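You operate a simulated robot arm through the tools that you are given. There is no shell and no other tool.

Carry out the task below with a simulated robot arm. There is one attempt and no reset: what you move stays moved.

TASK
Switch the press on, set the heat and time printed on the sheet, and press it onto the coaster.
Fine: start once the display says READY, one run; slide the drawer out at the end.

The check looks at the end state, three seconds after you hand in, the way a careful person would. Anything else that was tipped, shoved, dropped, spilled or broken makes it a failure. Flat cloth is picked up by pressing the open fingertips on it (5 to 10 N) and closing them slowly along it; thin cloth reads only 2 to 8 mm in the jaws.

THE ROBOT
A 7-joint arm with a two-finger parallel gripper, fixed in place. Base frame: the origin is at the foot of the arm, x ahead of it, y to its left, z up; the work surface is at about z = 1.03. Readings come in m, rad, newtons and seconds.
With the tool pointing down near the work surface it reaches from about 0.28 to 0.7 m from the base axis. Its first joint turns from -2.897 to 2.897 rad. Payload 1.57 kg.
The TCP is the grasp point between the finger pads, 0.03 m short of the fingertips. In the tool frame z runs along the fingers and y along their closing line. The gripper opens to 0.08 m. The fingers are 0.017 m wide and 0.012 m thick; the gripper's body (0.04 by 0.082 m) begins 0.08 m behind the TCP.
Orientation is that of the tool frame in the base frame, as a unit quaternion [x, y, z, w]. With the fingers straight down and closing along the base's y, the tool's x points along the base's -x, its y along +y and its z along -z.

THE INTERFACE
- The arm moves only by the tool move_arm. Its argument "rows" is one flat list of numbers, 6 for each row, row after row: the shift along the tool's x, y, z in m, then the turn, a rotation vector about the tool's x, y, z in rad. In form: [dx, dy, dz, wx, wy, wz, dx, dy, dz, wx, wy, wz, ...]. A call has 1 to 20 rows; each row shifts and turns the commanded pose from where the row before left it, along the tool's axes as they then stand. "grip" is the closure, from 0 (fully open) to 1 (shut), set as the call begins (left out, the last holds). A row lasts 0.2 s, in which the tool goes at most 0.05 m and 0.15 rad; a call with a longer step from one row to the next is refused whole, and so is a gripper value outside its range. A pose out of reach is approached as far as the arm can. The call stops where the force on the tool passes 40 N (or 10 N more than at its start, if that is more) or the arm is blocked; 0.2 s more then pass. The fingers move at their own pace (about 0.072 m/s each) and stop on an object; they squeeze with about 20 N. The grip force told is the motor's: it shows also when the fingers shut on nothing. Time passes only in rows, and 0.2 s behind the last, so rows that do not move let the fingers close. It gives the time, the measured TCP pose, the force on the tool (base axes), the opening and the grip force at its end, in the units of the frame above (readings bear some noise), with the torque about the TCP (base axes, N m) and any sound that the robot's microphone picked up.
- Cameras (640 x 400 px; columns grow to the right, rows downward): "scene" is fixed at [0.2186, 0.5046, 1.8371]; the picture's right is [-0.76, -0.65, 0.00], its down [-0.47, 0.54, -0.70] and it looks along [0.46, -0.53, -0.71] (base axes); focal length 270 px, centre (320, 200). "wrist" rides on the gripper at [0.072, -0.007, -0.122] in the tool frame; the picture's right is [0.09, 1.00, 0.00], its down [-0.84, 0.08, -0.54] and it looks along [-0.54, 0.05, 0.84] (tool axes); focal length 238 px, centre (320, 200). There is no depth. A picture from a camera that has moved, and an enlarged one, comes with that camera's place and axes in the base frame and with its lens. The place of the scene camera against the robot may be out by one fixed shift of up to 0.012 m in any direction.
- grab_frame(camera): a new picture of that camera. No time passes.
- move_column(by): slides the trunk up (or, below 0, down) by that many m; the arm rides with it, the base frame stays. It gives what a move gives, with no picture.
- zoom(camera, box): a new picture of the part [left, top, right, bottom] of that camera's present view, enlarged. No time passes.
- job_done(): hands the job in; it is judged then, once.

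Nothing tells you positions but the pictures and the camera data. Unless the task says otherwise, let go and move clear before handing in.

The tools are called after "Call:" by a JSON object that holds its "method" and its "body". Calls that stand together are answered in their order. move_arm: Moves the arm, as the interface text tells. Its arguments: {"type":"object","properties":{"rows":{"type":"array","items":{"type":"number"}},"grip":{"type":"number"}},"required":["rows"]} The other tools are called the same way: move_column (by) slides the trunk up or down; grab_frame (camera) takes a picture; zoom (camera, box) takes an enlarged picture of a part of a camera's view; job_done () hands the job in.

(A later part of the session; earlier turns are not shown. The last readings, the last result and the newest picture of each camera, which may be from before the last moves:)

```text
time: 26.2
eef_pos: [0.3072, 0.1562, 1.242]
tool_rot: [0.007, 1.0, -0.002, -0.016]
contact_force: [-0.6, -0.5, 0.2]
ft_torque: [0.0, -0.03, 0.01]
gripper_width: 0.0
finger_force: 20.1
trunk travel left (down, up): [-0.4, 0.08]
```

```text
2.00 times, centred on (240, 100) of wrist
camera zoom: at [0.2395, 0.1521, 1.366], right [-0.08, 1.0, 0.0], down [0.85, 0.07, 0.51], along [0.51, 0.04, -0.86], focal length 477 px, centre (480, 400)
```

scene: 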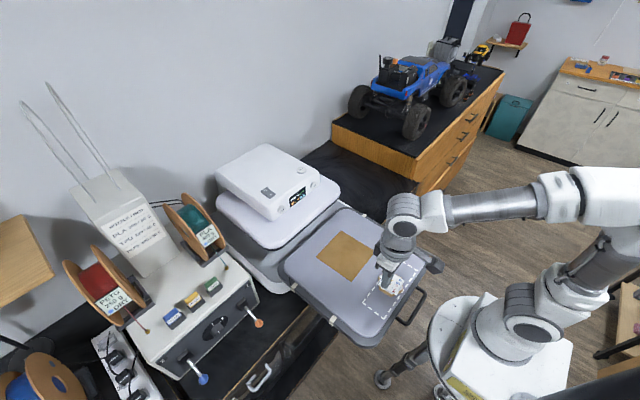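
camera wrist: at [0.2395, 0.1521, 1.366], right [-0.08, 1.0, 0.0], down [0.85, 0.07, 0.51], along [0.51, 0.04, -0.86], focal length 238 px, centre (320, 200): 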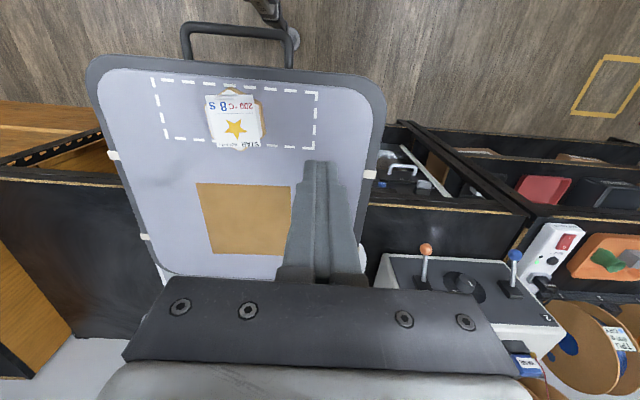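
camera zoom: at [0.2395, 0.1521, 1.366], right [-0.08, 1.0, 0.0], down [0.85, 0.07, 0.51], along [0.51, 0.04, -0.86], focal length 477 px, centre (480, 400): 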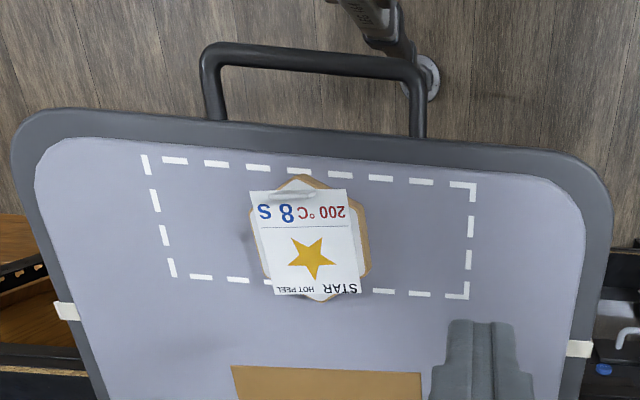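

The display says READY at 200 °C / 8 s. I move just in front of the drawer's front edge at its left side (y≈0.165) and go down there.

Call:
{"method": "move_arm", "body": {"rows": [0.041, 0.0045, 0, 0, 0, 0, 0.041, 0.0045, 0, 0, 0, 0, 0, 0, 0.04, 0, 0, 0, 0, 0, 0.04, 0, 0, 0]}}

Call:
{"method": "grab_frame", "body": {"camera": "wrist"}}

Call:
{"method": "grab_frame", "body": {"camera": "scene"}}

```text
time: 26.8
eef_pos: [0.2403, 0.1646, 1.1984]
tool_rot: [0.012, 0.995, -0.025, -0.1]
contact_force: [0.1, -0.3, -0.7]
ft_torque: [0.0, -0.02, -0.03]
gripper_width: 0.0
finger_force: 19.6
trunk travel left (down, up): [-0.4, 0.08]
stopped in row 2: the arm was blocked; the commanded pose is now the measured one
```

```text
taken
camera wrist: at [0.195, 0.1661, 1.3335], right [-0.07, 1.0, -0.03], down [0.93, 0.08, 0.36], along [0.36, -0.01, -0.93], focal length 238 px, centre (320, 200)
```

wrist: 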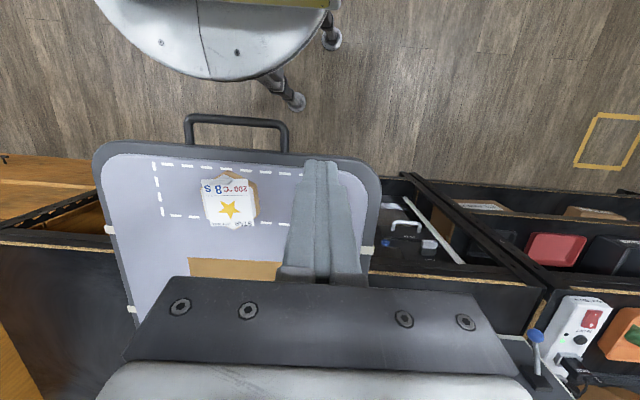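

```text
taken
```

scene: 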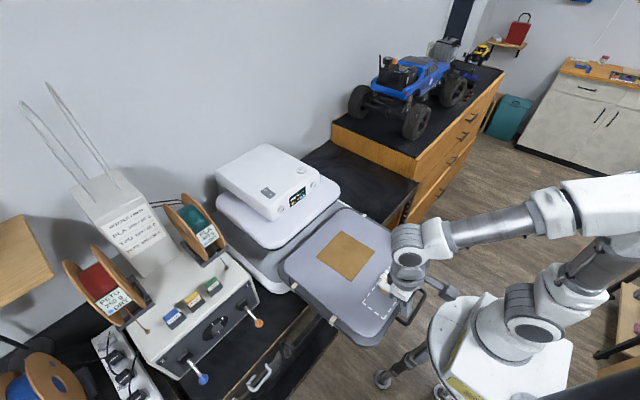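

The arm is near its inner limit here and the tool tilted slightly, with no contact force. I lower the trunk a little for a better posture, then straighten the tool and go down in front of the drawer edge.

Call:
{"method": "move_column", "body": {"by": -0.06}}

Call:
{"method": "move_arm", "body": {"rows": [-0.0066, 0, 0.0323, -0.025, -0.1, -0.012, -0.0033, 0, 0.0328, -0.025, -0.1, -0.012, 0, 0, 0, 0, 0, 0]}}

Call:
{"method": "grab_frame", "body": {"camera": "wrist"}}

```text
time: 27.8
eef_pos: [0.2391, 0.1651, 1.1389]
tool_rot: [0.01, 0.995, -0.026, -0.1]
contact_force: [0.0, 0.7, 0.6]
ft_torque: [-0.07, 0.0, -0.01]
gripper_width: 0.0
finger_force: 19.9
trunk travel left (down, up): [-0.34, 0.14]
```

```text
time: 28.6
eef_pos: [0.2378, 0.1596, 1.0704]
tool_rot: [0.0, 1.0, 0.001, -0.003]
contact_force: [0.1, 1.0, 0.7]
ft_torque: [0.03, 0.01, 0.0]
gripper_width: 0.0
finger_force: 20.7
trunk travel left (down, up): [-0.34, 0.14]
```

```text
taken
camera wrist: at [0.1678, 0.1551, 1.1934], right [-0.09, 1.0, 0.0], down [0.84, 0.08, 0.54], along [0.54, 0.05, -0.84], focal length 238 px, centre (320, 200)
```

wrist: 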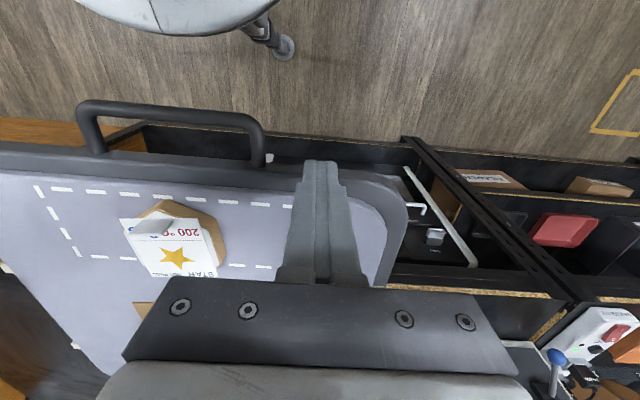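

Call:
{"method": "zoom", "body": {"camera": "wrist", "box": [220, 100, 440, 240]}}

Call:
{"method": "zoom", "body": {"camera": "scene", "box": [340, 240, 460, 330]}}

```text
2.86 times, centred on (330, 170) of wrist
camera zoom: at [0.1678, 0.1551, 1.1934], right [-0.09, 1.0, 0.0], down [0.84, 0.08, 0.54], along [0.54, 0.05, -0.84], focal length 681 px, centre (291, 286)
```

zoom: 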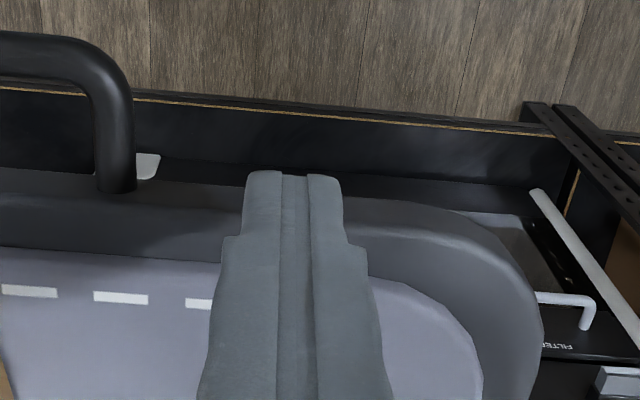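

```text
4.44 times, centred on (400, 285) of scene
camera zoom: at [0.2186, 0.5046, 1.8371], right [-0.76, -0.65, 0.0], down [-0.47, 0.54, -0.7], along [0.46, -0.53, -0.71], focal length 1202 px, centre (-36, -178)
```

zoom: 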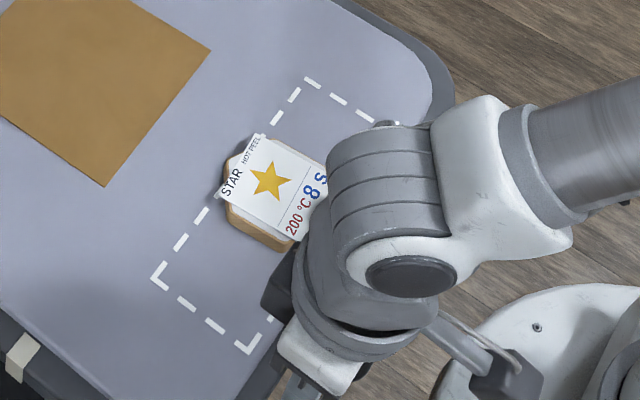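

Call:
{"method": "move_arm", "body": {"rows": [0, 0, 0.021, 0, 0, 0, 0, 0, 0.021, 0, 0, 0, 0, 0, 0, 0, 0, 0]}}

Call:
{"method": "zoom", "body": {"camera": "wrist", "box": [220, 100, 440, 240]}}

```text
time: 29.4
eef_pos: [0.2397, 0.1627, 1.0321]
tool_rot: [-0.003, 1.0, 0.001, 0.004]
contact_force: [-0.7, 0.0, -0.4]
ft_torque: [0.0, -0.02, 0.0]
gripper_width: 0.0003
finger_force: 19.7
trunk travel left (down, up): [-0.34, 0.14]
```

```text
2.86 times, centred on (330, 170) of wrist
camera zoom: at [0.1677, 0.1562, 1.1535], right [-0.1, 1.0, 0.0], down [0.83, 0.08, 0.55], along [0.55, 0.05, -0.84], focal length 681 px, centre (291, 286)
```

zoom: 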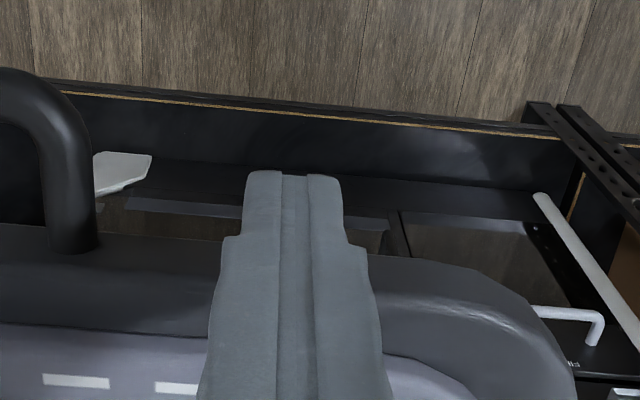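

The fingertips are down in front of the drawer edge. I start pushing inward (+x) gently and watch the force.

Call:
{"method": "move_arm", "body": {"rows": [-0.004, 0, 0, 0, 0, 0, -0.004, 0, 0, 0, 0, 0, -0.004, 0, 0, 0, 0, 0, -0.005, 0, 0, 0, 0, 0, -0.005, 0, 0, 0, 0, 0, -0.005, 0, 0, 0, 0, 0, -0.005, 0, 0, 0, 0, 0]}}

Call:
{"method": "grab_frame", "body": {"camera": "scene"}}

Call:
{"method": "grab_frame", "body": {"camera": "wrist"}}

```text
time: 31.0
eef_pos: [0.272, 0.1631, 1.0318]
tool_rot: [-0.002, 1.0, 0.001, 0.002]
contact_force: [-0.8, 0.6, -0.2]
ft_torque: [-0.04, 0.03, -0.01]
gripper_width: 0.0
finger_force: 20.0
trunk travel left (down, up): [-0.34, 0.14]
```

```text
taken
```

scene: 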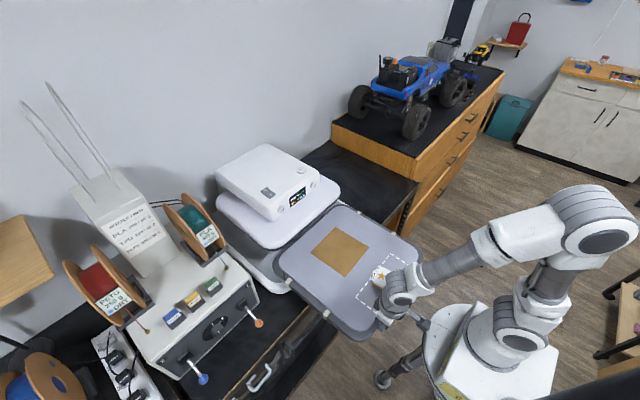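

```text
taken
camera wrist: at [0.2001, 0.1566, 1.1541], right [-0.1, 1.0, 0.0], down [0.83, 0.08, 0.55], along [0.54, 0.05, -0.84], focal length 238 px, centre (320, 200)
```

wrist: 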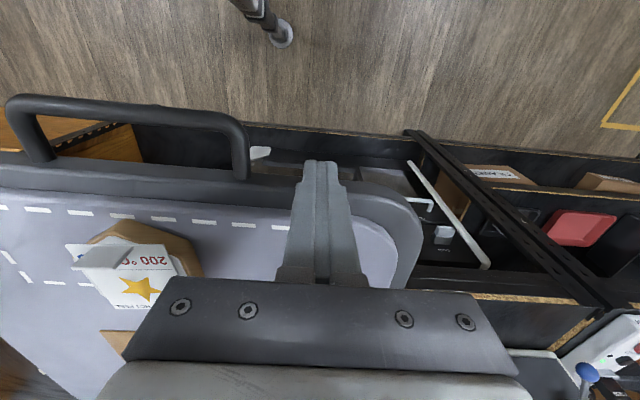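

The drawer is sliding easily with almost no force. I keep pushing steadily.

Call:
{"method": "move_arm", "body": {"rows": [-0.005, 0, 0, 0, 0, 0, -0.008, 0, 0, 0, 0, 0, -0.01, 0, 0, 0, 0, 0, -0.012, 0, 0, 0, 0, 0, -0.014, 0, 0, 0, 0, 0, -0.014, 0, 0, 0, 0, 0, -0.014, 0, 0, 0, 0, 0, -0.014, 0, 0, 0, 0, 0, -0.014, 0, 0, 0, 0, 0, -0.014, 0, 0, 0, 0, 0, -0.012, 0, 0, 0, 0, 0, -0.01, 0, 0, 0, 0, 0, -0.007, 0, 0, 0, 0, 0, -0.004, 0, 0, 0, 0, 0]}}

Call:
{"method": "grab_frame", "body": {"camera": "scene"}}

Call:
{"method": "grab_frame", "body": {"camera": "wrist"}}

```text
time: 34.0
eef_pos: [0.4237, 0.1645, 1.0342]
tool_rot: [-0.002, 1.0, 0.001, 0.003]
contact_force: [-1.4, -0.8, -0.8]
ft_torque: [-0.01, 0.05, -0.02]
gripper_width: 0.0
finger_force: 19.5
trunk travel left (down, up): [-0.34, 0.14]
```

```text
taken
```

scene: 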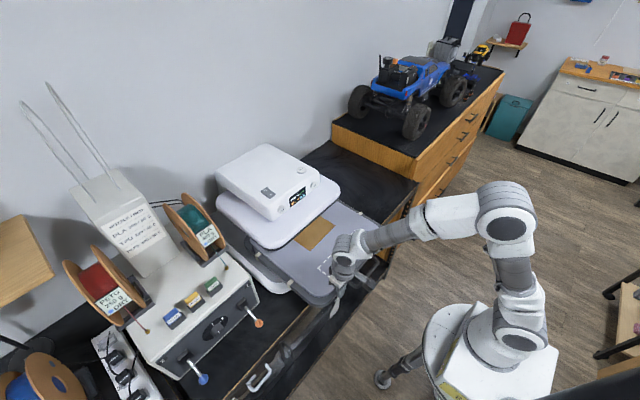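

```text
taken
camera wrist: at [0.3531, 0.1576, 1.1555], right [-0.1, 1.0, 0.0], down [0.83, 0.08, 0.55], along [0.54, 0.05, -0.84], focal length 238 px, centre (320, 200)
```

wrist: 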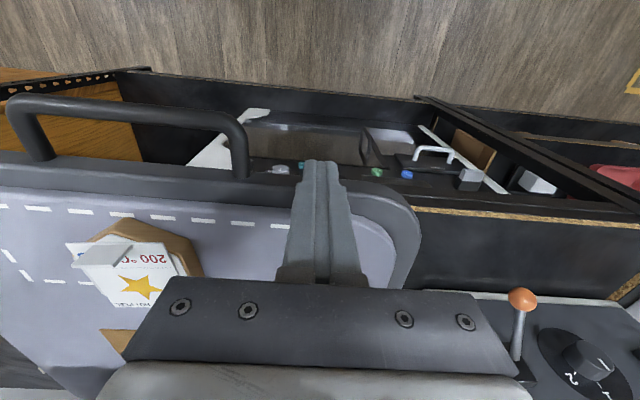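

The drawer is about half in and the coaster is sitting still. For the rest I'll push on the handle bar from outside, so the hand won't meet the platen.

Call:
{"method": "move_arm", "body": {"rows": [0.0275, 0, 0, 0, 0, 0, 0.0275, 0, 0, 0, 0, 0, 0, -0.035, 0, 0, 0, 0, 0, -0.035, 0, 0, 0, 0, 0, -0.035, 0, 0, 0, 0, 0, 0, 0, 0, 0, 0]}}

Call:
{"method": "grab_frame", "body": {"camera": "wrist"}}

Call:
{"method": "grab_frame", "body": {"camera": "scene"}}

```text
time: 35.4
eef_pos: [0.3716, 0.0587, 1.0337]
tool_rot: [-0.002, 1.0, 0.001, 0.002]
contact_force: [-0.3, -0.3, -0.4]
ft_torque: [0.01, 0.02, -0.01]
gripper_width: 0.0
finger_force: 19.7
trunk travel left (down, up): [-0.34, 0.14]
```

```text
taken
camera wrist: at [0.2993, 0.0519, 1.1558], right [-0.1, 1.0, 0.0], down [0.83, 0.08, 0.55], along [0.54, 0.05, -0.84], focal length 238 px, centre (320, 200)
```

wrist: 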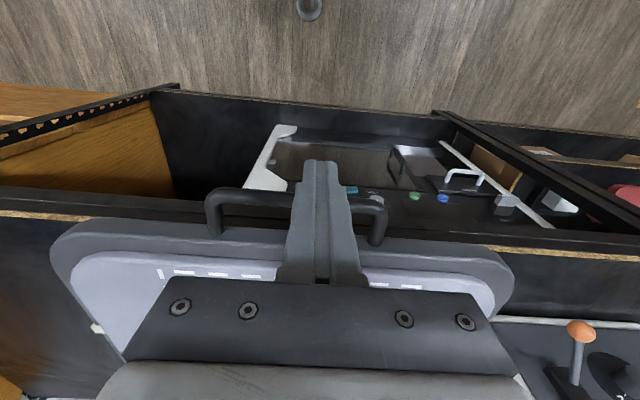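

```text
taken
```

scene: 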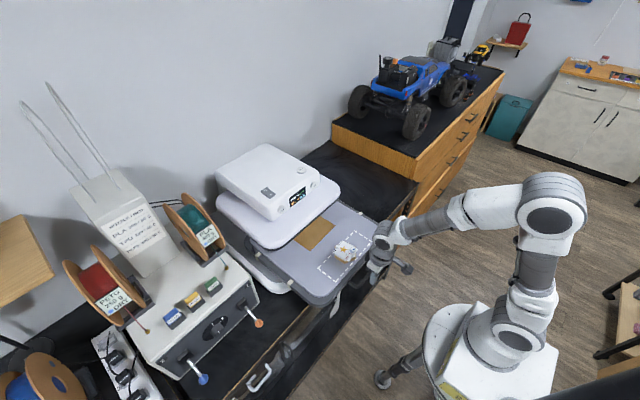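

Call:
{"method": "move_arm", "body": {"rows": [0, 0, 0.014, 0, 0, 0, 0, 0, 0, 0, 0, 0]}}

Call:
{"method": "zoom", "body": {"camera": "wrist", "box": [200, 130, 440, 280]}}

Call:
{"method": "zoom", "body": {"camera": "scene", "box": [290, 200, 430, 310]}}

```text
time: 36.0
eef_pos: [0.3711, 0.0593, 1.0188]
tool_rot: [-0.002, 1.0, 0.001, 0.002]
contact_force: [0.1, -0.5, -1.0]
ft_torque: [0.0, 0.0, -0.03]
gripper_width: 0.0002
finger_force: 20.1
trunk travel left (down, up): [-0.34, 0.14]
```

```text
2.67 times, centred on (320, 205) of wrist
camera zoom: at [0.2992, 0.0531, 1.1416], right [-0.1, 1.0, 0.0], down [0.83, 0.08, 0.55], along [0.54, 0.05, -0.84], focal length 636 px, centre (320, 187)
```

zoom: 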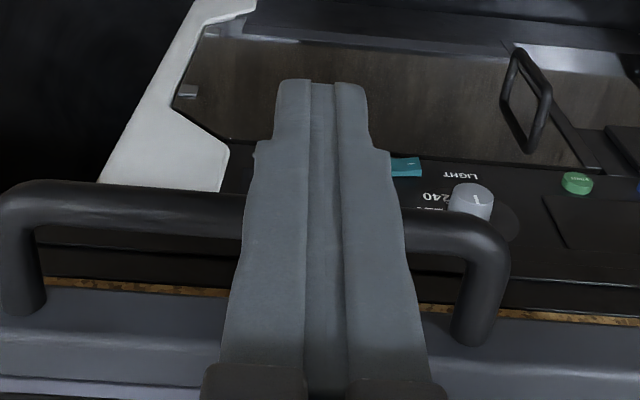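

```text
3.64 times, centred on (360, 255) of scene
camera zoom: at [0.2186, 0.5046, 1.8371], right [-0.76, -0.65, 0.0], down [-0.47, 0.54, -0.7], along [0.46, -0.53, -0.71], focal length 983 px, centre (174, 0)
```

zoom: 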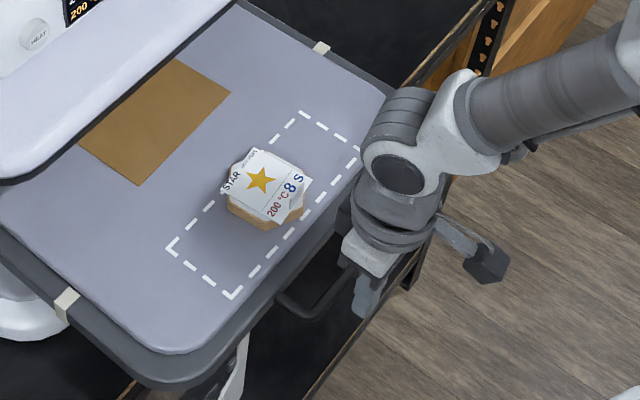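

Call:
{"method": "move_arm", "body": {"rows": [-0.005, 0, 0, 0, 0, 0, -0.005, 0, 0, 0, 0, 0, -0.005, 0, 0, 0, 0, 0, -0.007, 0, 0, 0, 0, 0, -0.01, 0, 0, 0, 0, 0, -0.01, 0, 0, 0, 0, 0, -0.01, 0, 0, 0, 0, 0, -0.008, 0, 0, 0, 0, 0, -0.005, 0, 0, 0, 0, 0]}}

Call:
{"method": "zoom", "body": {"camera": "scene", "box": [200, 140, 400, 310]}}

Call:
{"method": "grab_frame", "body": {"camera": "wrist"}}

```text
time: 38.0
eef_pos: [0.4351, 0.0592, 1.0193]
tool_rot: [-0.002, 1.0, 0.001, 0.003]
contact_force: [-1.9, -0.2, -0.3]
ft_torque: [0.01, 0.07, -0.02]
gripper_width: 0.0001
finger_force: 19.9
trunk travel left (down, up): [-0.34, 0.14]
```

```text
2.35 times, centred on (300, 225) of scene
camera zoom: at [0.2186, 0.5046, 1.8371], right [-0.76, -0.65, 0.0], down [-0.47, 0.54, -0.7], along [0.46, -0.53, -0.71], focal length 636 px, centre (367, 141)
```

zoom: 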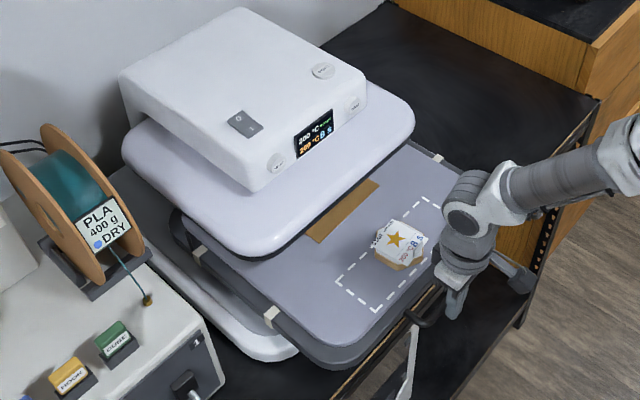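

```text
taken
camera wrist: at [0.3628, 0.0527, 1.1418], right [-0.1, 1.0, 0.0], down [0.83, 0.08, 0.55], along [0.54, 0.05, -0.84], focal length 238 px, centre (320, 200)
```

wrist: 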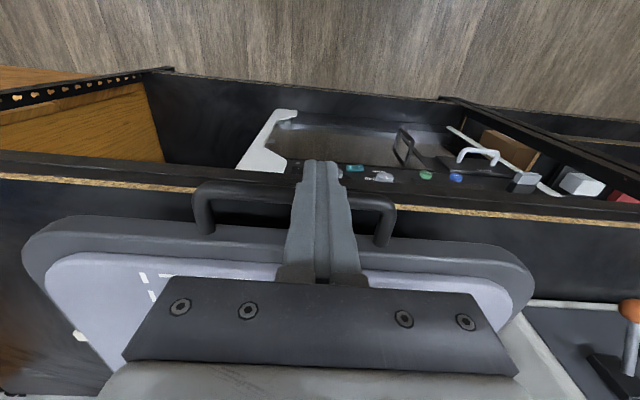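

Call:
{"method": "move_arm", "body": {"rows": [-0.004, 0, 0, 0, 0, 0, -0.007, 0, 0, 0, 0, 0, -0.01, 0, 0, 0, 0, 0, -0.012, 0, 0, 0, 0, 0, -0.012, 0, 0, 0, 0, 0, -0.012, 0, 0, 0, 0, 0, -0.01, 0, 0, 0, 0, 0, -0.008, 0, 0, 0, 0, 0, -0.005, 0, 0, 0, 0, 0]}}

Call:
{"method": "zoom", "body": {"camera": "scene", "box": [200, 140, 400, 310]}}

Call:
{"method": "grab_frame", "body": {"camera": "wrist"}}

```text
time: 40.0
eef_pos: [0.516, 0.0583, 1.0204]
tool_rot: [-0.001, 1.0, 0.001, 0.004]
contact_force: [-0.2, -1.0, 0.6]
ft_torque: [-0.07, 0.01, -0.03]
gripper_width: 0.0002
finger_force: 19.7
trunk travel left (down, up): [-0.34, 0.14]
```

```text
2.35 times, centred on (300, 225) of scene
camera zoom: at [0.2186, 0.5046, 1.8371], right [-0.76, -0.65, 0.0], down [-0.47, 0.54, -0.7], along [0.46, -0.53, -0.71], focal length 636 px, centre (367, 141)
```

zoom: 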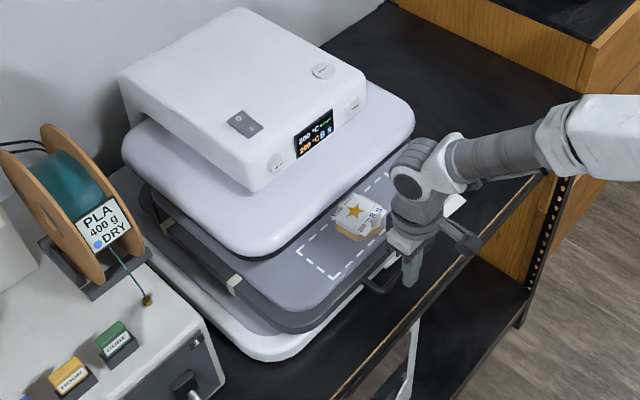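

```text
taken
camera wrist: at [0.4434, 0.0517, 1.142], right [-0.1, 1.0, 0.0], down [0.83, 0.08, 0.55], along [0.54, 0.05, -0.84], focal length 238 px, centre (320, 200)
```

wrist: 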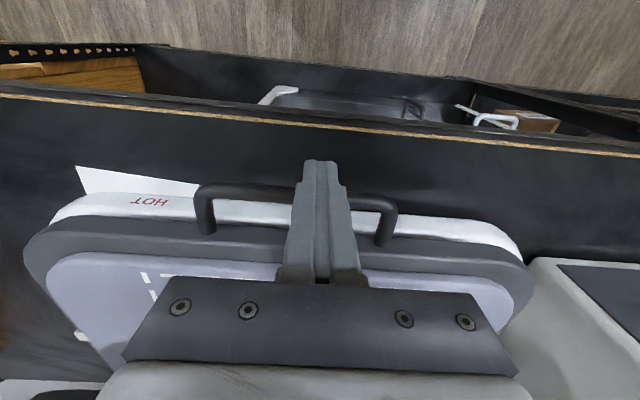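

The drawer is still sliding freely and the coaster is about to go under the platen. I keep pushing the bar toward the stop.

Call:
{"method": "move_arm", "body": {"rows": [-0.004, 0, 0, 0, 0, 0, -0.006, 0, 0, 0, 0, 0, -0.008, 0, 0, 0, 0, 0, -0.008, 0, 0, 0, 0, 0, -0.008, 0, 0, 0, 0, 0, -0.007, 0, 0, 0, 0, 0, -0.005, 0, 0, 0, 0, 0]}}

Call:
{"method": "zoom", "body": {"camera": "scene", "box": [200, 140, 400, 310]}}

Call:
{"method": "grab_frame", "body": {"camera": "wrist"}}

```text
time: 41.4
eef_pos: [0.5459, 0.0613, 1.0171]
tool_rot: [-0.003, 1.0, 0.0, -0.012]
contact_force: [-12.6, 0.3, -0.5]
ft_torque: [-0.12, 0.11, 0.01]
gripper_width: 0.0001
finger_force: 20.0
trunk travel left (down, up): [-0.34, 0.14]
stopped in row 7: the force on the tool passed its limit at 48 N (the readings are from after the stop); the commanded pose is now the measured one
```

```text
2.35 times, centred on (300, 225) of scene
camera zoom: at [0.2186, 0.5046, 1.8371], right [-0.76, -0.65, 0.0], down [-0.47, 0.54, -0.7], along [0.46, -0.53, -0.71], focal length 636 px, centre (367, 141)
```

zoom: 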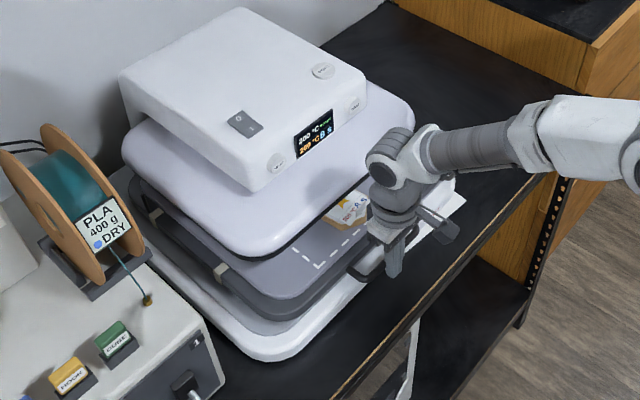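

```text
taken
camera wrist: at [0.4775, 0.0537, 1.1409], right [-0.1, 1.0, 0.0], down [0.85, 0.08, 0.52], along [0.52, 0.05, -0.85], focal length 238 px, centre (320, 200)
```

wrist: 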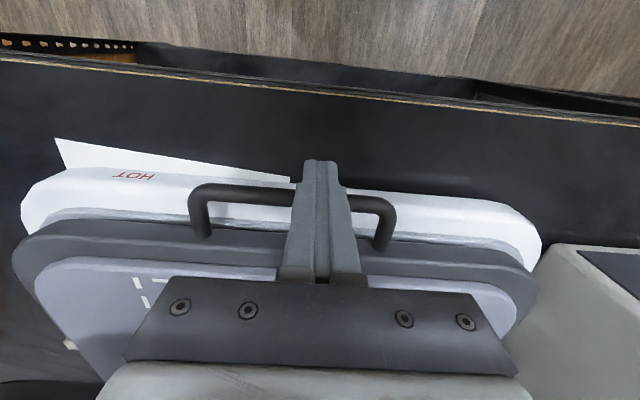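

The bar push stopped at an end stop (or something blocking). I back off and look at where the drawer and coaster ended up.

Call:
{"method": "move_arm", "body": {"rows": [0.02, 0, 0, 0, 0, 0, 0.04, 0, 0, 0, 0, 0, 0.04, 0, 0, 0, 0, 0, 0.04, 0, -0.02, 0, 0, 0, 0, 0, 0, 0, 0, 0]}}

Call:
{"method": "grab_frame", "body": {"camera": "wrist"}}

Call:
{"method": "zoom", "body": {"camera": "scene", "box": [220, 170, 380, 290]}}

```text
time: 42.6
eef_pos: [0.4099, 0.0581, 1.0381]
tool_rot: [-0.002, 1.0, 0.0, -0.009]
contact_force: [-0.4, 0.0, 0.1]
ft_torque: [0.02, -0.02, 0.01]
gripper_width: 0.0
finger_force: 20.5
trunk travel left (down, up): [-0.34, 0.14]
```

```text
taken
camera wrist: at [0.3409, 0.052, 1.162], right [-0.1, 1.0, 0.0], down [0.85, 0.08, 0.53], along [0.53, 0.05, -0.85], focal length 238 px, centre (320, 200)
```

wrist: 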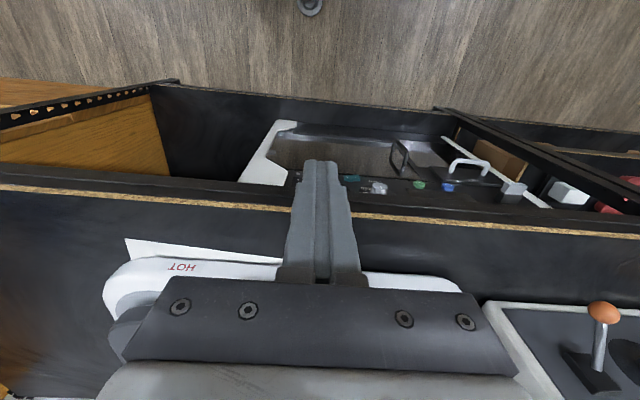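

```text
3.33 times, centred on (300, 230) of scene
camera zoom: at [0.2186, 0.5046, 1.8371], right [-0.76, -0.65, 0.0], down [-0.47, 0.54, -0.7], along [0.46, -0.53, -0.71], focal length 901 px, centre (387, 100)
```

zoom: 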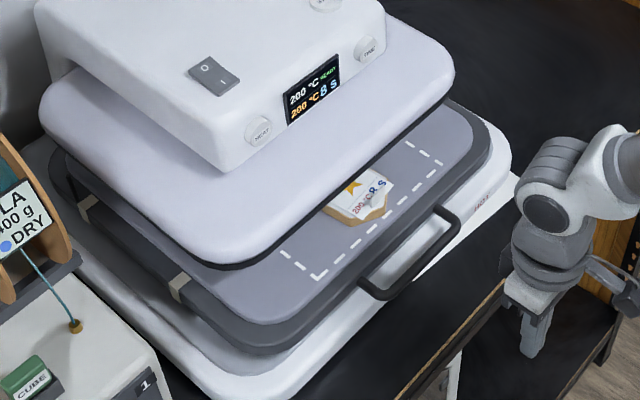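

Call:
{"method": "move_arm", "body": {"rows": [0, -0.03, -0.04, 0, -0.13, 0, 0, -0.03, -0.04, 0, -0.13, 0, 0, -0.03, -0.03, 0, -0.13, 0, 0, -0.03, -0.03, 0, -0.13, 0, 0, 0, 0, 0, 0, 0]}}

Call:
{"method": "grab_frame", "body": {"camera": "wrist"}}

Call:
{"method": "zoom", "body": {"camera": "scene", "box": [270, 200, 370, 280]}}

```text
time: 43.8
eef_pos: [0.3852, -0.0611, 1.1779]
tool_rot: [-0.003, 0.968, 0.0, 0.25]
contact_force: [0.0, 0.3, -0.3]
ft_torque: [-0.01, -0.02, 0.01]
gripper_width: 0.0
finger_force: 20.1
trunk travel left (down, up): [-0.34, 0.14]
```

```text
taken
camera wrist: at [0.2646, -0.0683, 1.25], right [-0.09, 1.0, -0.04], down [0.47, 0.08, 0.88], along [0.88, 0.05, -0.47], focal length 238 px, centre (320, 200)
```

wrist: 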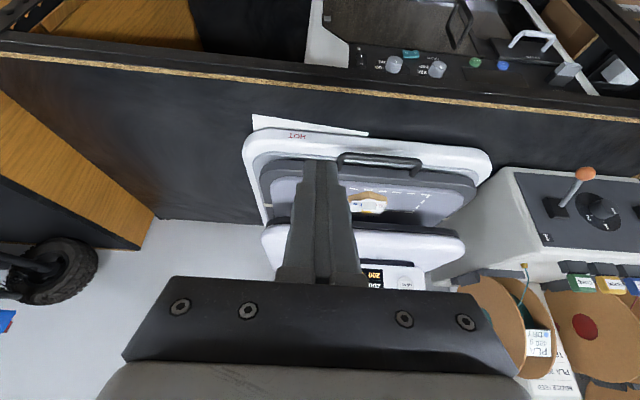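

```text
5.00 times, centred on (320, 240) of scene
camera zoom: at [0.2186, 0.5046, 1.8371], right [-0.76, -0.65, 0.0], down [-0.47, 0.54, -0.7], along [0.46, -0.53, -0.71], focal length 1352 px, centre (320, 0)
```

zoom: 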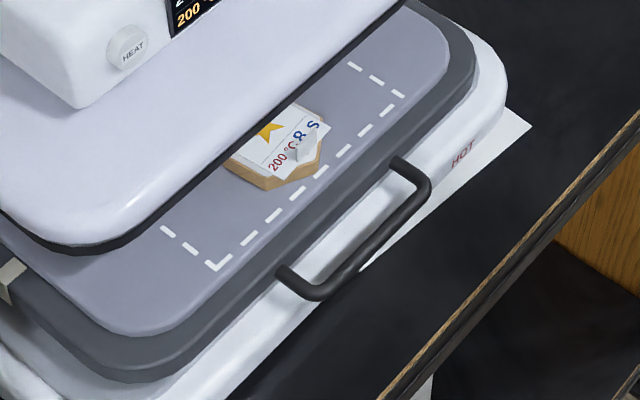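

Call:
{"method": "zoom", "body": {"camera": "wrist", "box": [240, 100, 500, 270]}}

Call:
{"method": "zoom", "body": {"camera": "wrist", "box": [330, 150, 450, 230]}}

```text
2.35 times, centred on (370, 185) of wrist
camera zoom: at [0.2646, -0.0683, 1.25], right [-0.09, 1.0, -0.04], down [0.47, 0.08, 0.88], along [0.88, 0.05, -0.47], focal length 561 px, centre (202, 235)
```

zoom: 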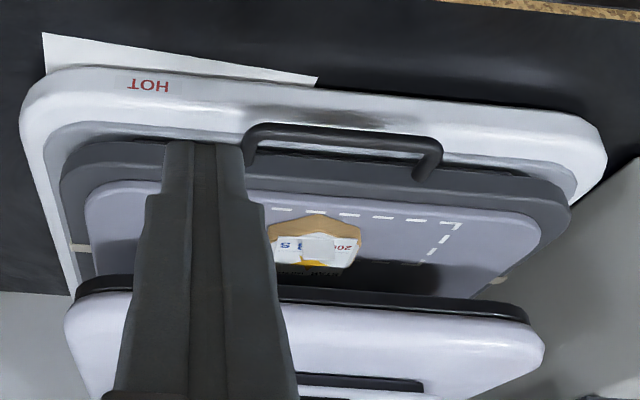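

```text
5.00 times, centred on (390, 190) of wrist
camera zoom: at [0.2646, -0.0683, 1.25], right [-0.09, 1.0, -0.04], down [0.47, 0.08, 0.88], along [0.88, 0.05, -0.47], focal length 1192 px, centre (-30, 250)
```

zoom: 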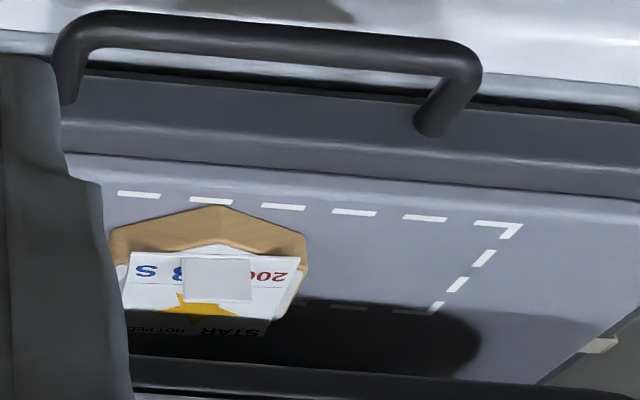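

The base's front lip (x≈0.555, z≈0.98) is right where my fingertips stopped, so the drawer may not be fully home. I'll push the bar again with the fingertips higher, clear of that lip.

Call:
{"method": "move_arm", "body": {"rows": [0, 0.025, 0, 0, 0.126, 0, 0, 0.025, 0, 0, 0.126, 0, 0, 0.025, 0, 0, 0.126, 0, 0, 0.025, 0, 0, 0.126, 0, -0.0285, 0, 0.036, 0, 0, 0, -0.0285, 0, 0.036, 0, 0, 0, -0.0285, 0, 0.036, 0, 0, 0, -0.0285, 0, 0.036, 0, 0, 0, 0, 0, 0, 0, 0, 0]}}

Call:
{"method": "zoom", "body": {"camera": "wrist", "box": [180, 120, 460, 280]}}

```text
time: 45.8
eef_pos: [0.5011, 0.0405, 1.0335]
tool_rot: [-0.002, 1.0, 0.0, -0.001]
contact_force: [0.2, -0.2, -0.7]
ft_torque: [-0.03, 0.0, 0.01]
gripper_width: 0.0
finger_force: 19.9
trunk travel left (down, up): [-0.34, 0.14]
```

```text
2.29 times, centred on (320, 200) of wrist
camera zoom: at [0.4304, 0.0334, 1.1556], right [-0.1, 1.0, 0.0], down [0.84, 0.08, 0.54], along [0.54, 0.05, -0.84], focal length 545 px, centre (320, 200)
```

zoom: 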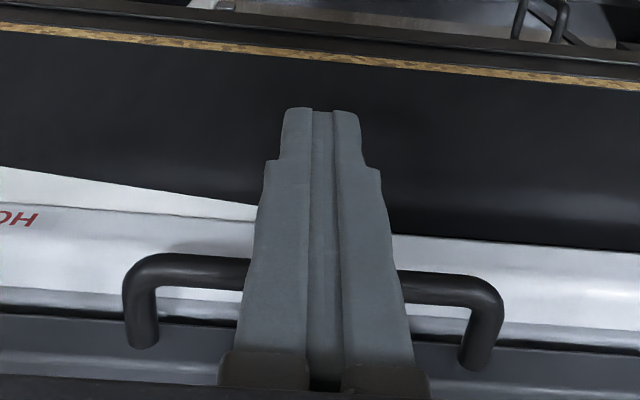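

Call:
{"method": "move_arm", "body": {"rows": [-0.01, 0, 0, 0, 0, 0, -0.01, 0, 0, 0, 0, 0, -0.01, 0, 0, 0, 0, 0, -0.005, 0, 0, 0, 0, 0, -0.004, 0, 0, 0, 0, 0, -0.003, 0, 0, 0, 0, 0, -0.003, 0, 0, 0, 0, 0, -0.003, 0, 0, 0, 0, 0, -0.003, 0, 0, 0, 0, 0]}}

Call:
{"method": "zoom", "body": {"camera": "scene", "box": [220, 170, 380, 290]}}

```text
time: 47.8
eef_pos: [0.5459, 0.0401, 1.0334]
tool_rot: [-0.002, 1.0, 0.0, -0.006]
contact_force: [-33.6, -1.4, 5.7]
ft_torque: [0.38, 0.83, -0.01]
gripper_width: 0.0
finger_force: 19.9
trunk travel left (down, up): [-0.34, 0.14]
```

```text
3.33 times, centred on (300, 230) of scene
camera zoom: at [0.2186, 0.5046, 1.8371], right [-0.76, -0.65, 0.0], down [-0.47, 0.54, -0.7], along [0.46, -0.53, -0.71], focal length 901 px, centre (387, 100)
```

zoom: 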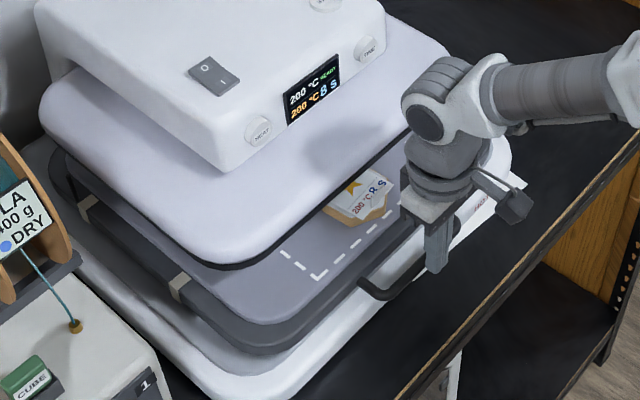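

It stops at exactly the same place with bar contact at 34 N, so the drawer is fully home. Before starting I check from above whether the coaster and sheet are really under the platen.

Call:
{"method": "move_arm", "body": {"rows": [0.02, 0, 0, 0, 0, 0, 0.02, 0, 0, 0, 0, 0, 0, 0, -0.045, 0, 0, 0, 0, 0, -0.045, 0, 0, 0, 0, 0, -0.045, 0, 0, 0, 0, 0, -0.045, 0, 0, 0, 0, 0, -0.045, 0, 0, 0, 0, 0, -0.045, 0, 0, 0, 0, 0, 0, 0, 0.1375, 0, 0, 0, 0, 0, 0.1375, 0, 0, 0, 0, 0, 0.1375, 0, 0, 0, 0, 0, 0.1375, 0, -0.0192, -0.03, -0.01176, 0, 0, 0, -0.0192, -0.03, -0.01176, 0, 0, 0, -0.0192, -0.03, -0.01176, 0, 0, 0, -0.0192, -0.03, -0.01176, 0, 0, 0]}}

Call:
{"method": "grab_frame", "body": {"camera": "wrist"}}

```text
time: 51.2
eef_pos: [0.4821, 0.0092, 1.2919]
tool_rot: [-0.002, 0.979, 0.001, -0.203]
contact_force: [0.4, 0.8, -1.6]
ft_torque: [0.01, 0.01, 0.0]
gripper_width: 0.0001
finger_force: 20.3
out of reach, approached as far as the arm can: row 11, 12, 13, 14, 15, 16
trunk travel left (down, up): [-0.34, 0.14]
```

```text
taken
camera wrist: at [0.4646, 0.0032, 1.4327], right [-0.09, 1.0, 0.04], down [0.98, 0.08, 0.17], along [0.16, 0.05, -0.99], focal length 238 px, centre (320, 200)
```

wrist: 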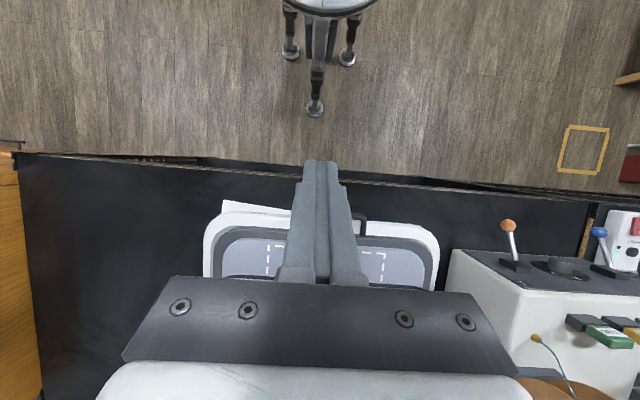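

Call:
{"method": "move_column", "body": {"by": 0.12}}

Call:
{"method": "move_arm", "body": {"rows": [0, 0, 0, 0, -0.1363, 0, 0, 0, 0, 0, -0.1363, 0, 0, 0, 0, 0, -0.1363, 0, -0.0311, -0.0184, 0.0203, 0, 0, 0, -0.0311, -0.0184, 0.0203, 0, 0, 0, -0.0311, -0.0184, 0.0203, 0, 0, 0, -0.0311, -0.0184, 0.0203, 0, 0, 0, -0.0311, -0.0184, 0.0203, 0, 0, 0, -0.0311, -0.0184, 0.0203, 0, 0, 0, -0.0311, -0.0184, 0.0203, 0, 0, 0, 0, 0, 0, 0, 0, 0]}}

Call:
{"method": "grab_frame", "body": {"camera": "wrist"}}

```text
time: 52.7
eef_pos: [0.4813, 0.0085, 1.4116]
tool_rot: [-0.003, 0.979, -0.001, -0.202]
contact_force: [-0.7, 0.2, 0.5]
ft_torque: [-0.03, 0.01, -0.01]
gripper_width: 0.0002
finger_force: 20.1
trunk travel left (down, up): [-0.46, 0.02]
```

```text
time: 55.1
eef_pos: [0.6804, -0.1152, 1.2657]
tool_rot: [-0.003, 1.0, 0.001, 0.0]
contact_force: [-1.3, -0.2, -0.3]
ft_torque: [0.01, 0.01, 0.02]
gripper_width: 0.0
finger_force: 20.0
out of reach, approached as far as the arm can: row 10
trunk travel left (down, up): [-0.46, 0.02]
```

```text
taken
camera wrist: at [0.6105, -0.1207, 1.388], right [-0.1, 1.0, 0.0], down [0.84, 0.08, 0.54], along [0.54, 0.05, -0.84], focal length 238 px, centre (320, 200)
```

wrist: 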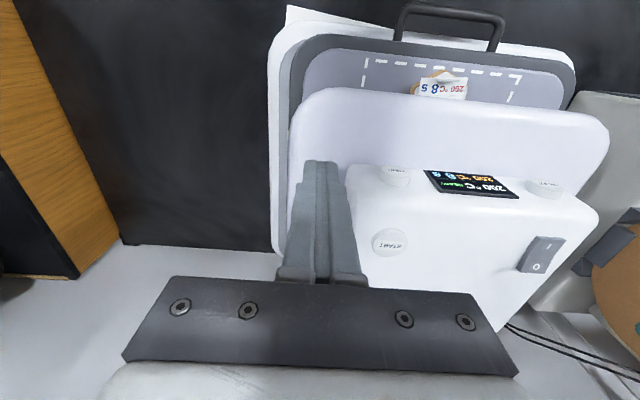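

Call:
{"method": "zoom", "body": {"camera": "wrist", "box": [340, 40, 560, 180]}}

Call:
{"method": "zoom", "body": {"camera": "wrist", "box": [400, 55, 500, 115]}}

```text
2.86 times, centred on (450, 110) of wrist
camera zoom: at [0.6105, -0.1207, 1.388], right [-0.1, 1.0, 0.0], down [0.84, 0.08, 0.54], along [0.54, 0.05, -0.84], focal length 681 px, centre (-51, 457)
```

zoom: 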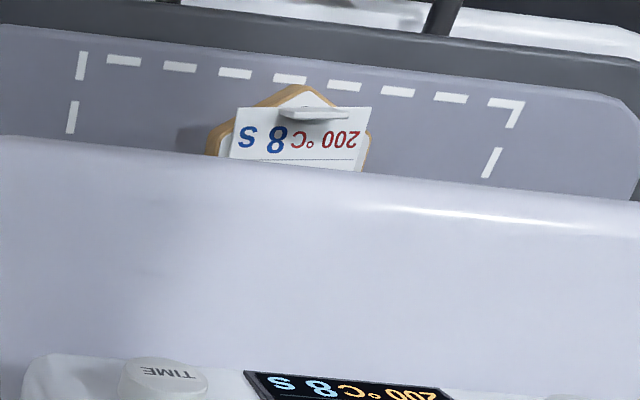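

```text
6.40 times, centred on (450, 85) of wrist
camera zoom: at [0.6105, -0.1207, 1.388], right [-0.1, 1.0, 0.0], down [0.84, 0.08, 0.54], along [0.54, 0.05, -0.84], focal length 1525 px, centre (-512, 936)
```

zoom: 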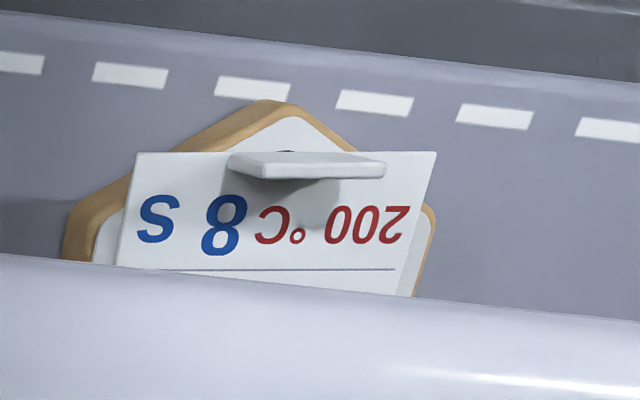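

The closed position looks right: drawer, base and platen are centred on one another. The star is under the platen and only the sheet's text strip and upright tab stick out in front. I'll leave the coaster where it was loaded and go above START, checking the display first.

Call:
{"method": "move_arm", "body": {"rows": [0, 0, 0, 0, -0.15, 0, 0, 0, 0, 0, -0.15, 0, 0, 0, 0, 0, -0.15, 0, 0, 0, 0, 0, -0.15, 0, -0.0214, 0.027, 0.013, 0, 0, 0, -0.0214, 0.027, 0.013, 0, 0, 0, -0.0214, 0.027, 0.013, 0, 0, 0, 0, 0, 0, 0, 0, 0]}}

Call:
{"method": "zoom", "body": {"camera": "wrist", "box": [230, 60, 430, 190]}}

Call:
{"method": "grab_frame", "body": {"camera": "wrist"}}

Call:
{"method": "zoom", "body": {"camera": "scene", "box": [220, 140, 380, 290]}}

```text
time: 56.9
eef_pos: [0.7585, -0.032, 1.2725]
tool_rot: [-0.002, 0.955, 0.001, 0.297]
contact_force: [-0.1, 1.3, -0.3]
ft_torque: [0.01, 0.02, 0.0]
gripper_width: 0.0
finger_force: 20.1
trunk travel left (down, up): [-0.46, 0.02]
```

```text
3.08 times, centred on (330, 125) of wrist
camera zoom: at [0.6312, -0.0374, 1.3322], right [-0.08, 1.0, -0.05], down [0.38, 0.08, 0.92], along [0.92, 0.05, -0.39], focal length 733 px, centre (289, 431)
```

zoom: 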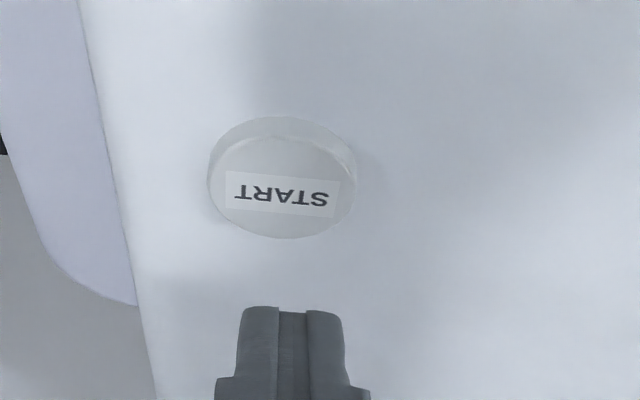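

```text
taken
camera wrist: at [0.6312, -0.0374, 1.3322], right [-0.08, 1.0, -0.05], down [0.38, 0.08, 0.92], along [0.92, 0.05, -0.39], focal length 238 px, centre (320, 200)
```

wrist: 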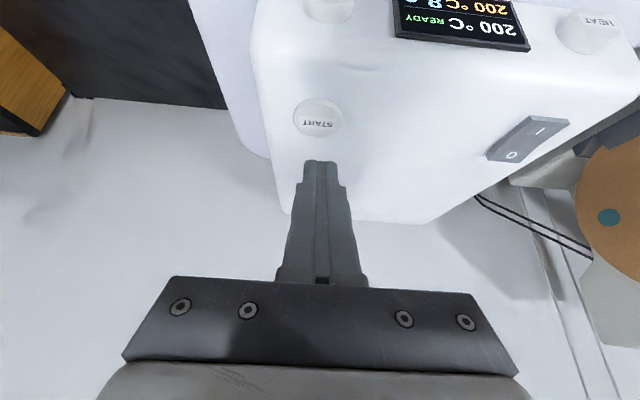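

```text
2.67 times, centred on (300, 215) of scene
camera zoom: at [0.2186, 0.5046, 1.8371], right [-0.76, -0.65, 0.0], down [-0.47, 0.54, -0.7], along [0.46, -0.53, -0.71], focal length 721 px, centre (373, 160)
```

zoom: 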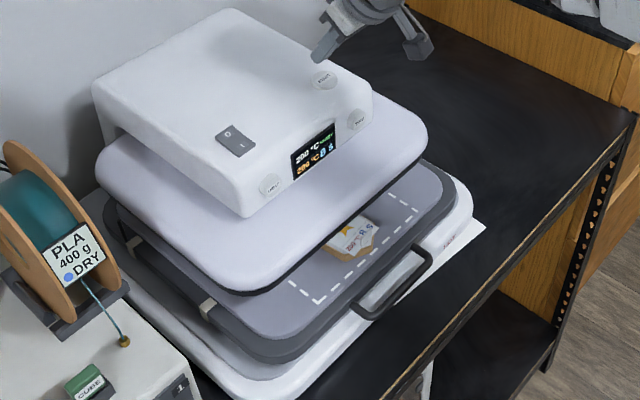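

The display still reads READY, 200 °C, 8 S, and the fingertips are right above START. I press START once.

Call:
{"method": "move_arm", "body": {"rows": [0.00565, -0.001, 0.00825, 0, 0, 0, 0.00565, 0, 0.00825, 0, 0, 0, 0.00396, 0, 0.00578, 0, 0, 0]}}

Call:
{"method": "zoom", "body": {"camera": "scene", "box": [250, 150, 330, 210]}}

```text
time: 57.7
eef_pos: [0.7567, -0.0338, 1.2442]
tool_rot: [-0.001, 0.955, 0.0, 0.297]
contact_force: [-0.5, -0.1, 0.7]
ft_torque: [-0.01, -0.03, 0.01]
gripper_width: 0.0
finger_force: 19.6
trunk travel left (down, up): [-0.46, 0.02]
```

```text
6.67 times, centred on (290, 180) of scene
camera zoom: at [0.2186, 0.5046, 1.8371], right [-0.76, -0.65, 0.0], down [-0.47, 0.54, -0.7], along [0.46, -0.53, -0.71], focal length 1802 px, centre (520, 333)
```

zoom: 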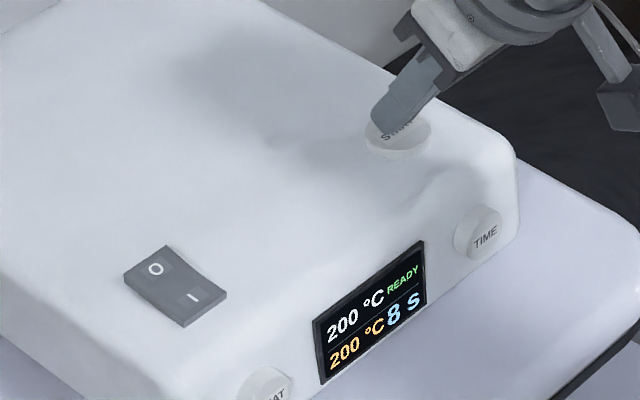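

Before committing to START, I noticed a white paper sticking out from under the base front, and the coaster is only partly under the platen. I back off and look at both more closely first.

Call:
{"method": "move_arm", "body": {"rows": [-0.02, 0, -0.029, 0, 0, 0, -0.02, 0, -0.029, 0, 0, 0, 0.028, -0.02, -0.02, 0, 0, 0, 0.03, -0.02, -0.03, 0, 0, 0, 0.03, -0.02, -0.03, 0, 0, 0, 0.03, -0.02, -0.03, 0, 0, 0, 0.03, 0, -0.03, 0, 0, 0, 0.03, 0, -0.03, 0, 0, 0]}}

Call:
{"method": "grab_frame", "body": {"camera": "wrist"}}

Call:
{"method": "zoom", "body": {"camera": "scene", "box": [330, 220, 410, 280]}}

Call:
{"method": "zoom", "body": {"camera": "scene", "box": [200, 190, 400, 310]}}

```text
time: 59.5
eef_pos: [0.5117, -0.1157, 1.3521]
tool_rot: [-0.002, 0.955, 0.001, 0.297]
contact_force: [-1.1, 0.4, 0.2]
ft_torque: [0.0, 0.0, -0.01]
gripper_width: 0.0003
finger_force: 20.0
trunk travel left (down, up): [-0.46, 0.02]
```

```text
taken
camera wrist: at [0.3838, -0.1217, 1.4123], right [-0.08, 1.0, -0.05], down [0.38, 0.08, 0.92], along [0.92, 0.05, -0.39], focal length 238 px, centre (320, 200)
```

wrist: 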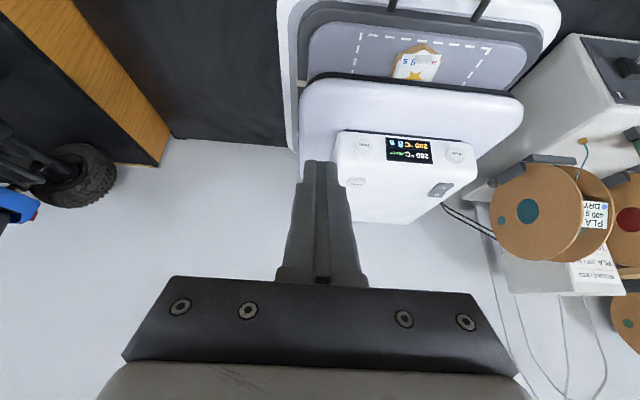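

```text
6.67 times, centred on (370, 250) of scene
camera zoom: at [0.2186, 0.5046, 1.8371], right [-0.76, -0.65, 0.0], down [-0.47, 0.54, -0.7], along [0.46, -0.53, -0.71], focal length 1802 px, centre (-13, -133)
```

zoom: 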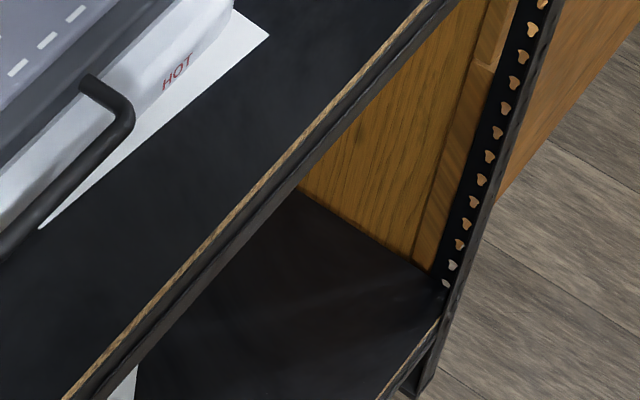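

```text
3.20 times, centred on (300, 250) of scene
camera zoom: at [0.2186, 0.5046, 1.8371], right [-0.76, -0.65, 0.0], down [-0.47, 0.54, -0.7], along [0.46, -0.53, -0.71], focal length 865 px, centre (384, 40)
```

zoom: 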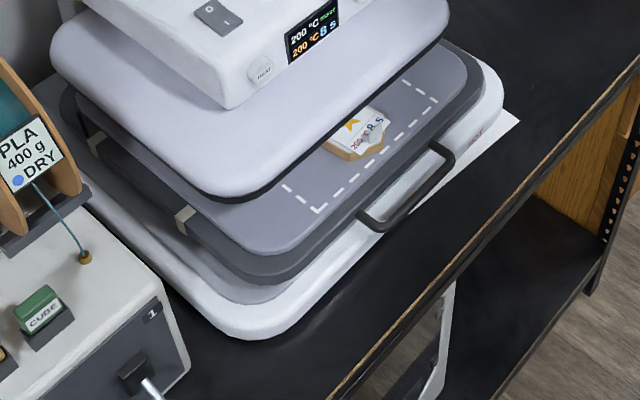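

The paper is blank and there's no other marking that changes anything: the star itself lies fully under the platen with the tab left outside, so I stay with the loaded position. I return above START and press it.

Call:
{"method": "move_arm", "body": {"rows": [-0.0225, 0.01174, 0.0292, 0, 0, 0, -0.0225, 0.01174, 0.0292, 0, 0, 0, -0.0225, 0.01174, 0.0292, 0, 0, 0, -0.0225, 0.01174, 0.0292, 0, 0, 0, -0.0225, 0.01174, 0.0292, 0, 0, 0, -0.0225, 0.01174, 0.0292, 0, 0, 0, -0.0225, 0.01174, 0.0292, 0, 0, 0, 0, 0, 0, 0, 0, 0]}}

Call:
{"method": "zoom", "body": {"camera": "wrist", "box": [230, 60, 430, 190]}}

Call:
{"method": "zoom", "body": {"camera": "scene", "box": [250, 150, 330, 210]}}

```text
time: 61.3
eef_pos: [0.7601, -0.0317, 1.2749]
tool_rot: [-0.002, 0.955, 0.001, 0.297]
contact_force: [0.7, -0.2, 0.3]
ft_torque: [0.02, -0.02, 0.01]
gripper_width: 0.0001
finger_force: 20.2
trunk travel left (down, up): [-0.46, 0.02]
```

```text
3.08 times, centred on (330, 125) of wrist
camera zoom: at [0.6336, -0.0378, 1.3354], right [-0.08, 1.0, -0.05], down [0.38, 0.08, 0.92], along [0.92, 0.05, -0.39], focal length 733 px, centre (289, 431)
```

zoom: 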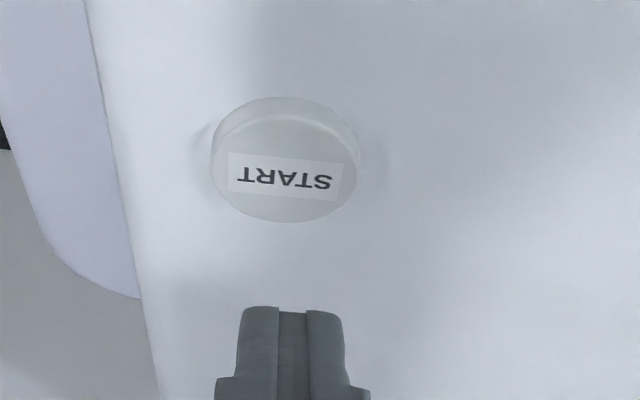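

```text
6.67 times, centred on (290, 180) of scene
camera zoom: at [0.2186, 0.5046, 1.8371], right [-0.76, -0.65, 0.0], down [-0.47, 0.54, -0.7], along [0.46, -0.53, -0.71], focal length 1802 px, centre (520, 333)
```

zoom: 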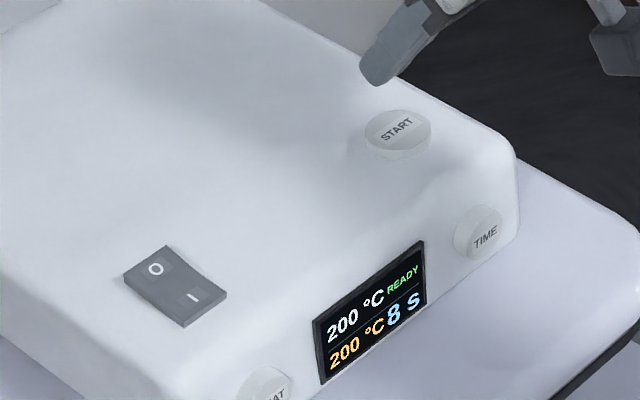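

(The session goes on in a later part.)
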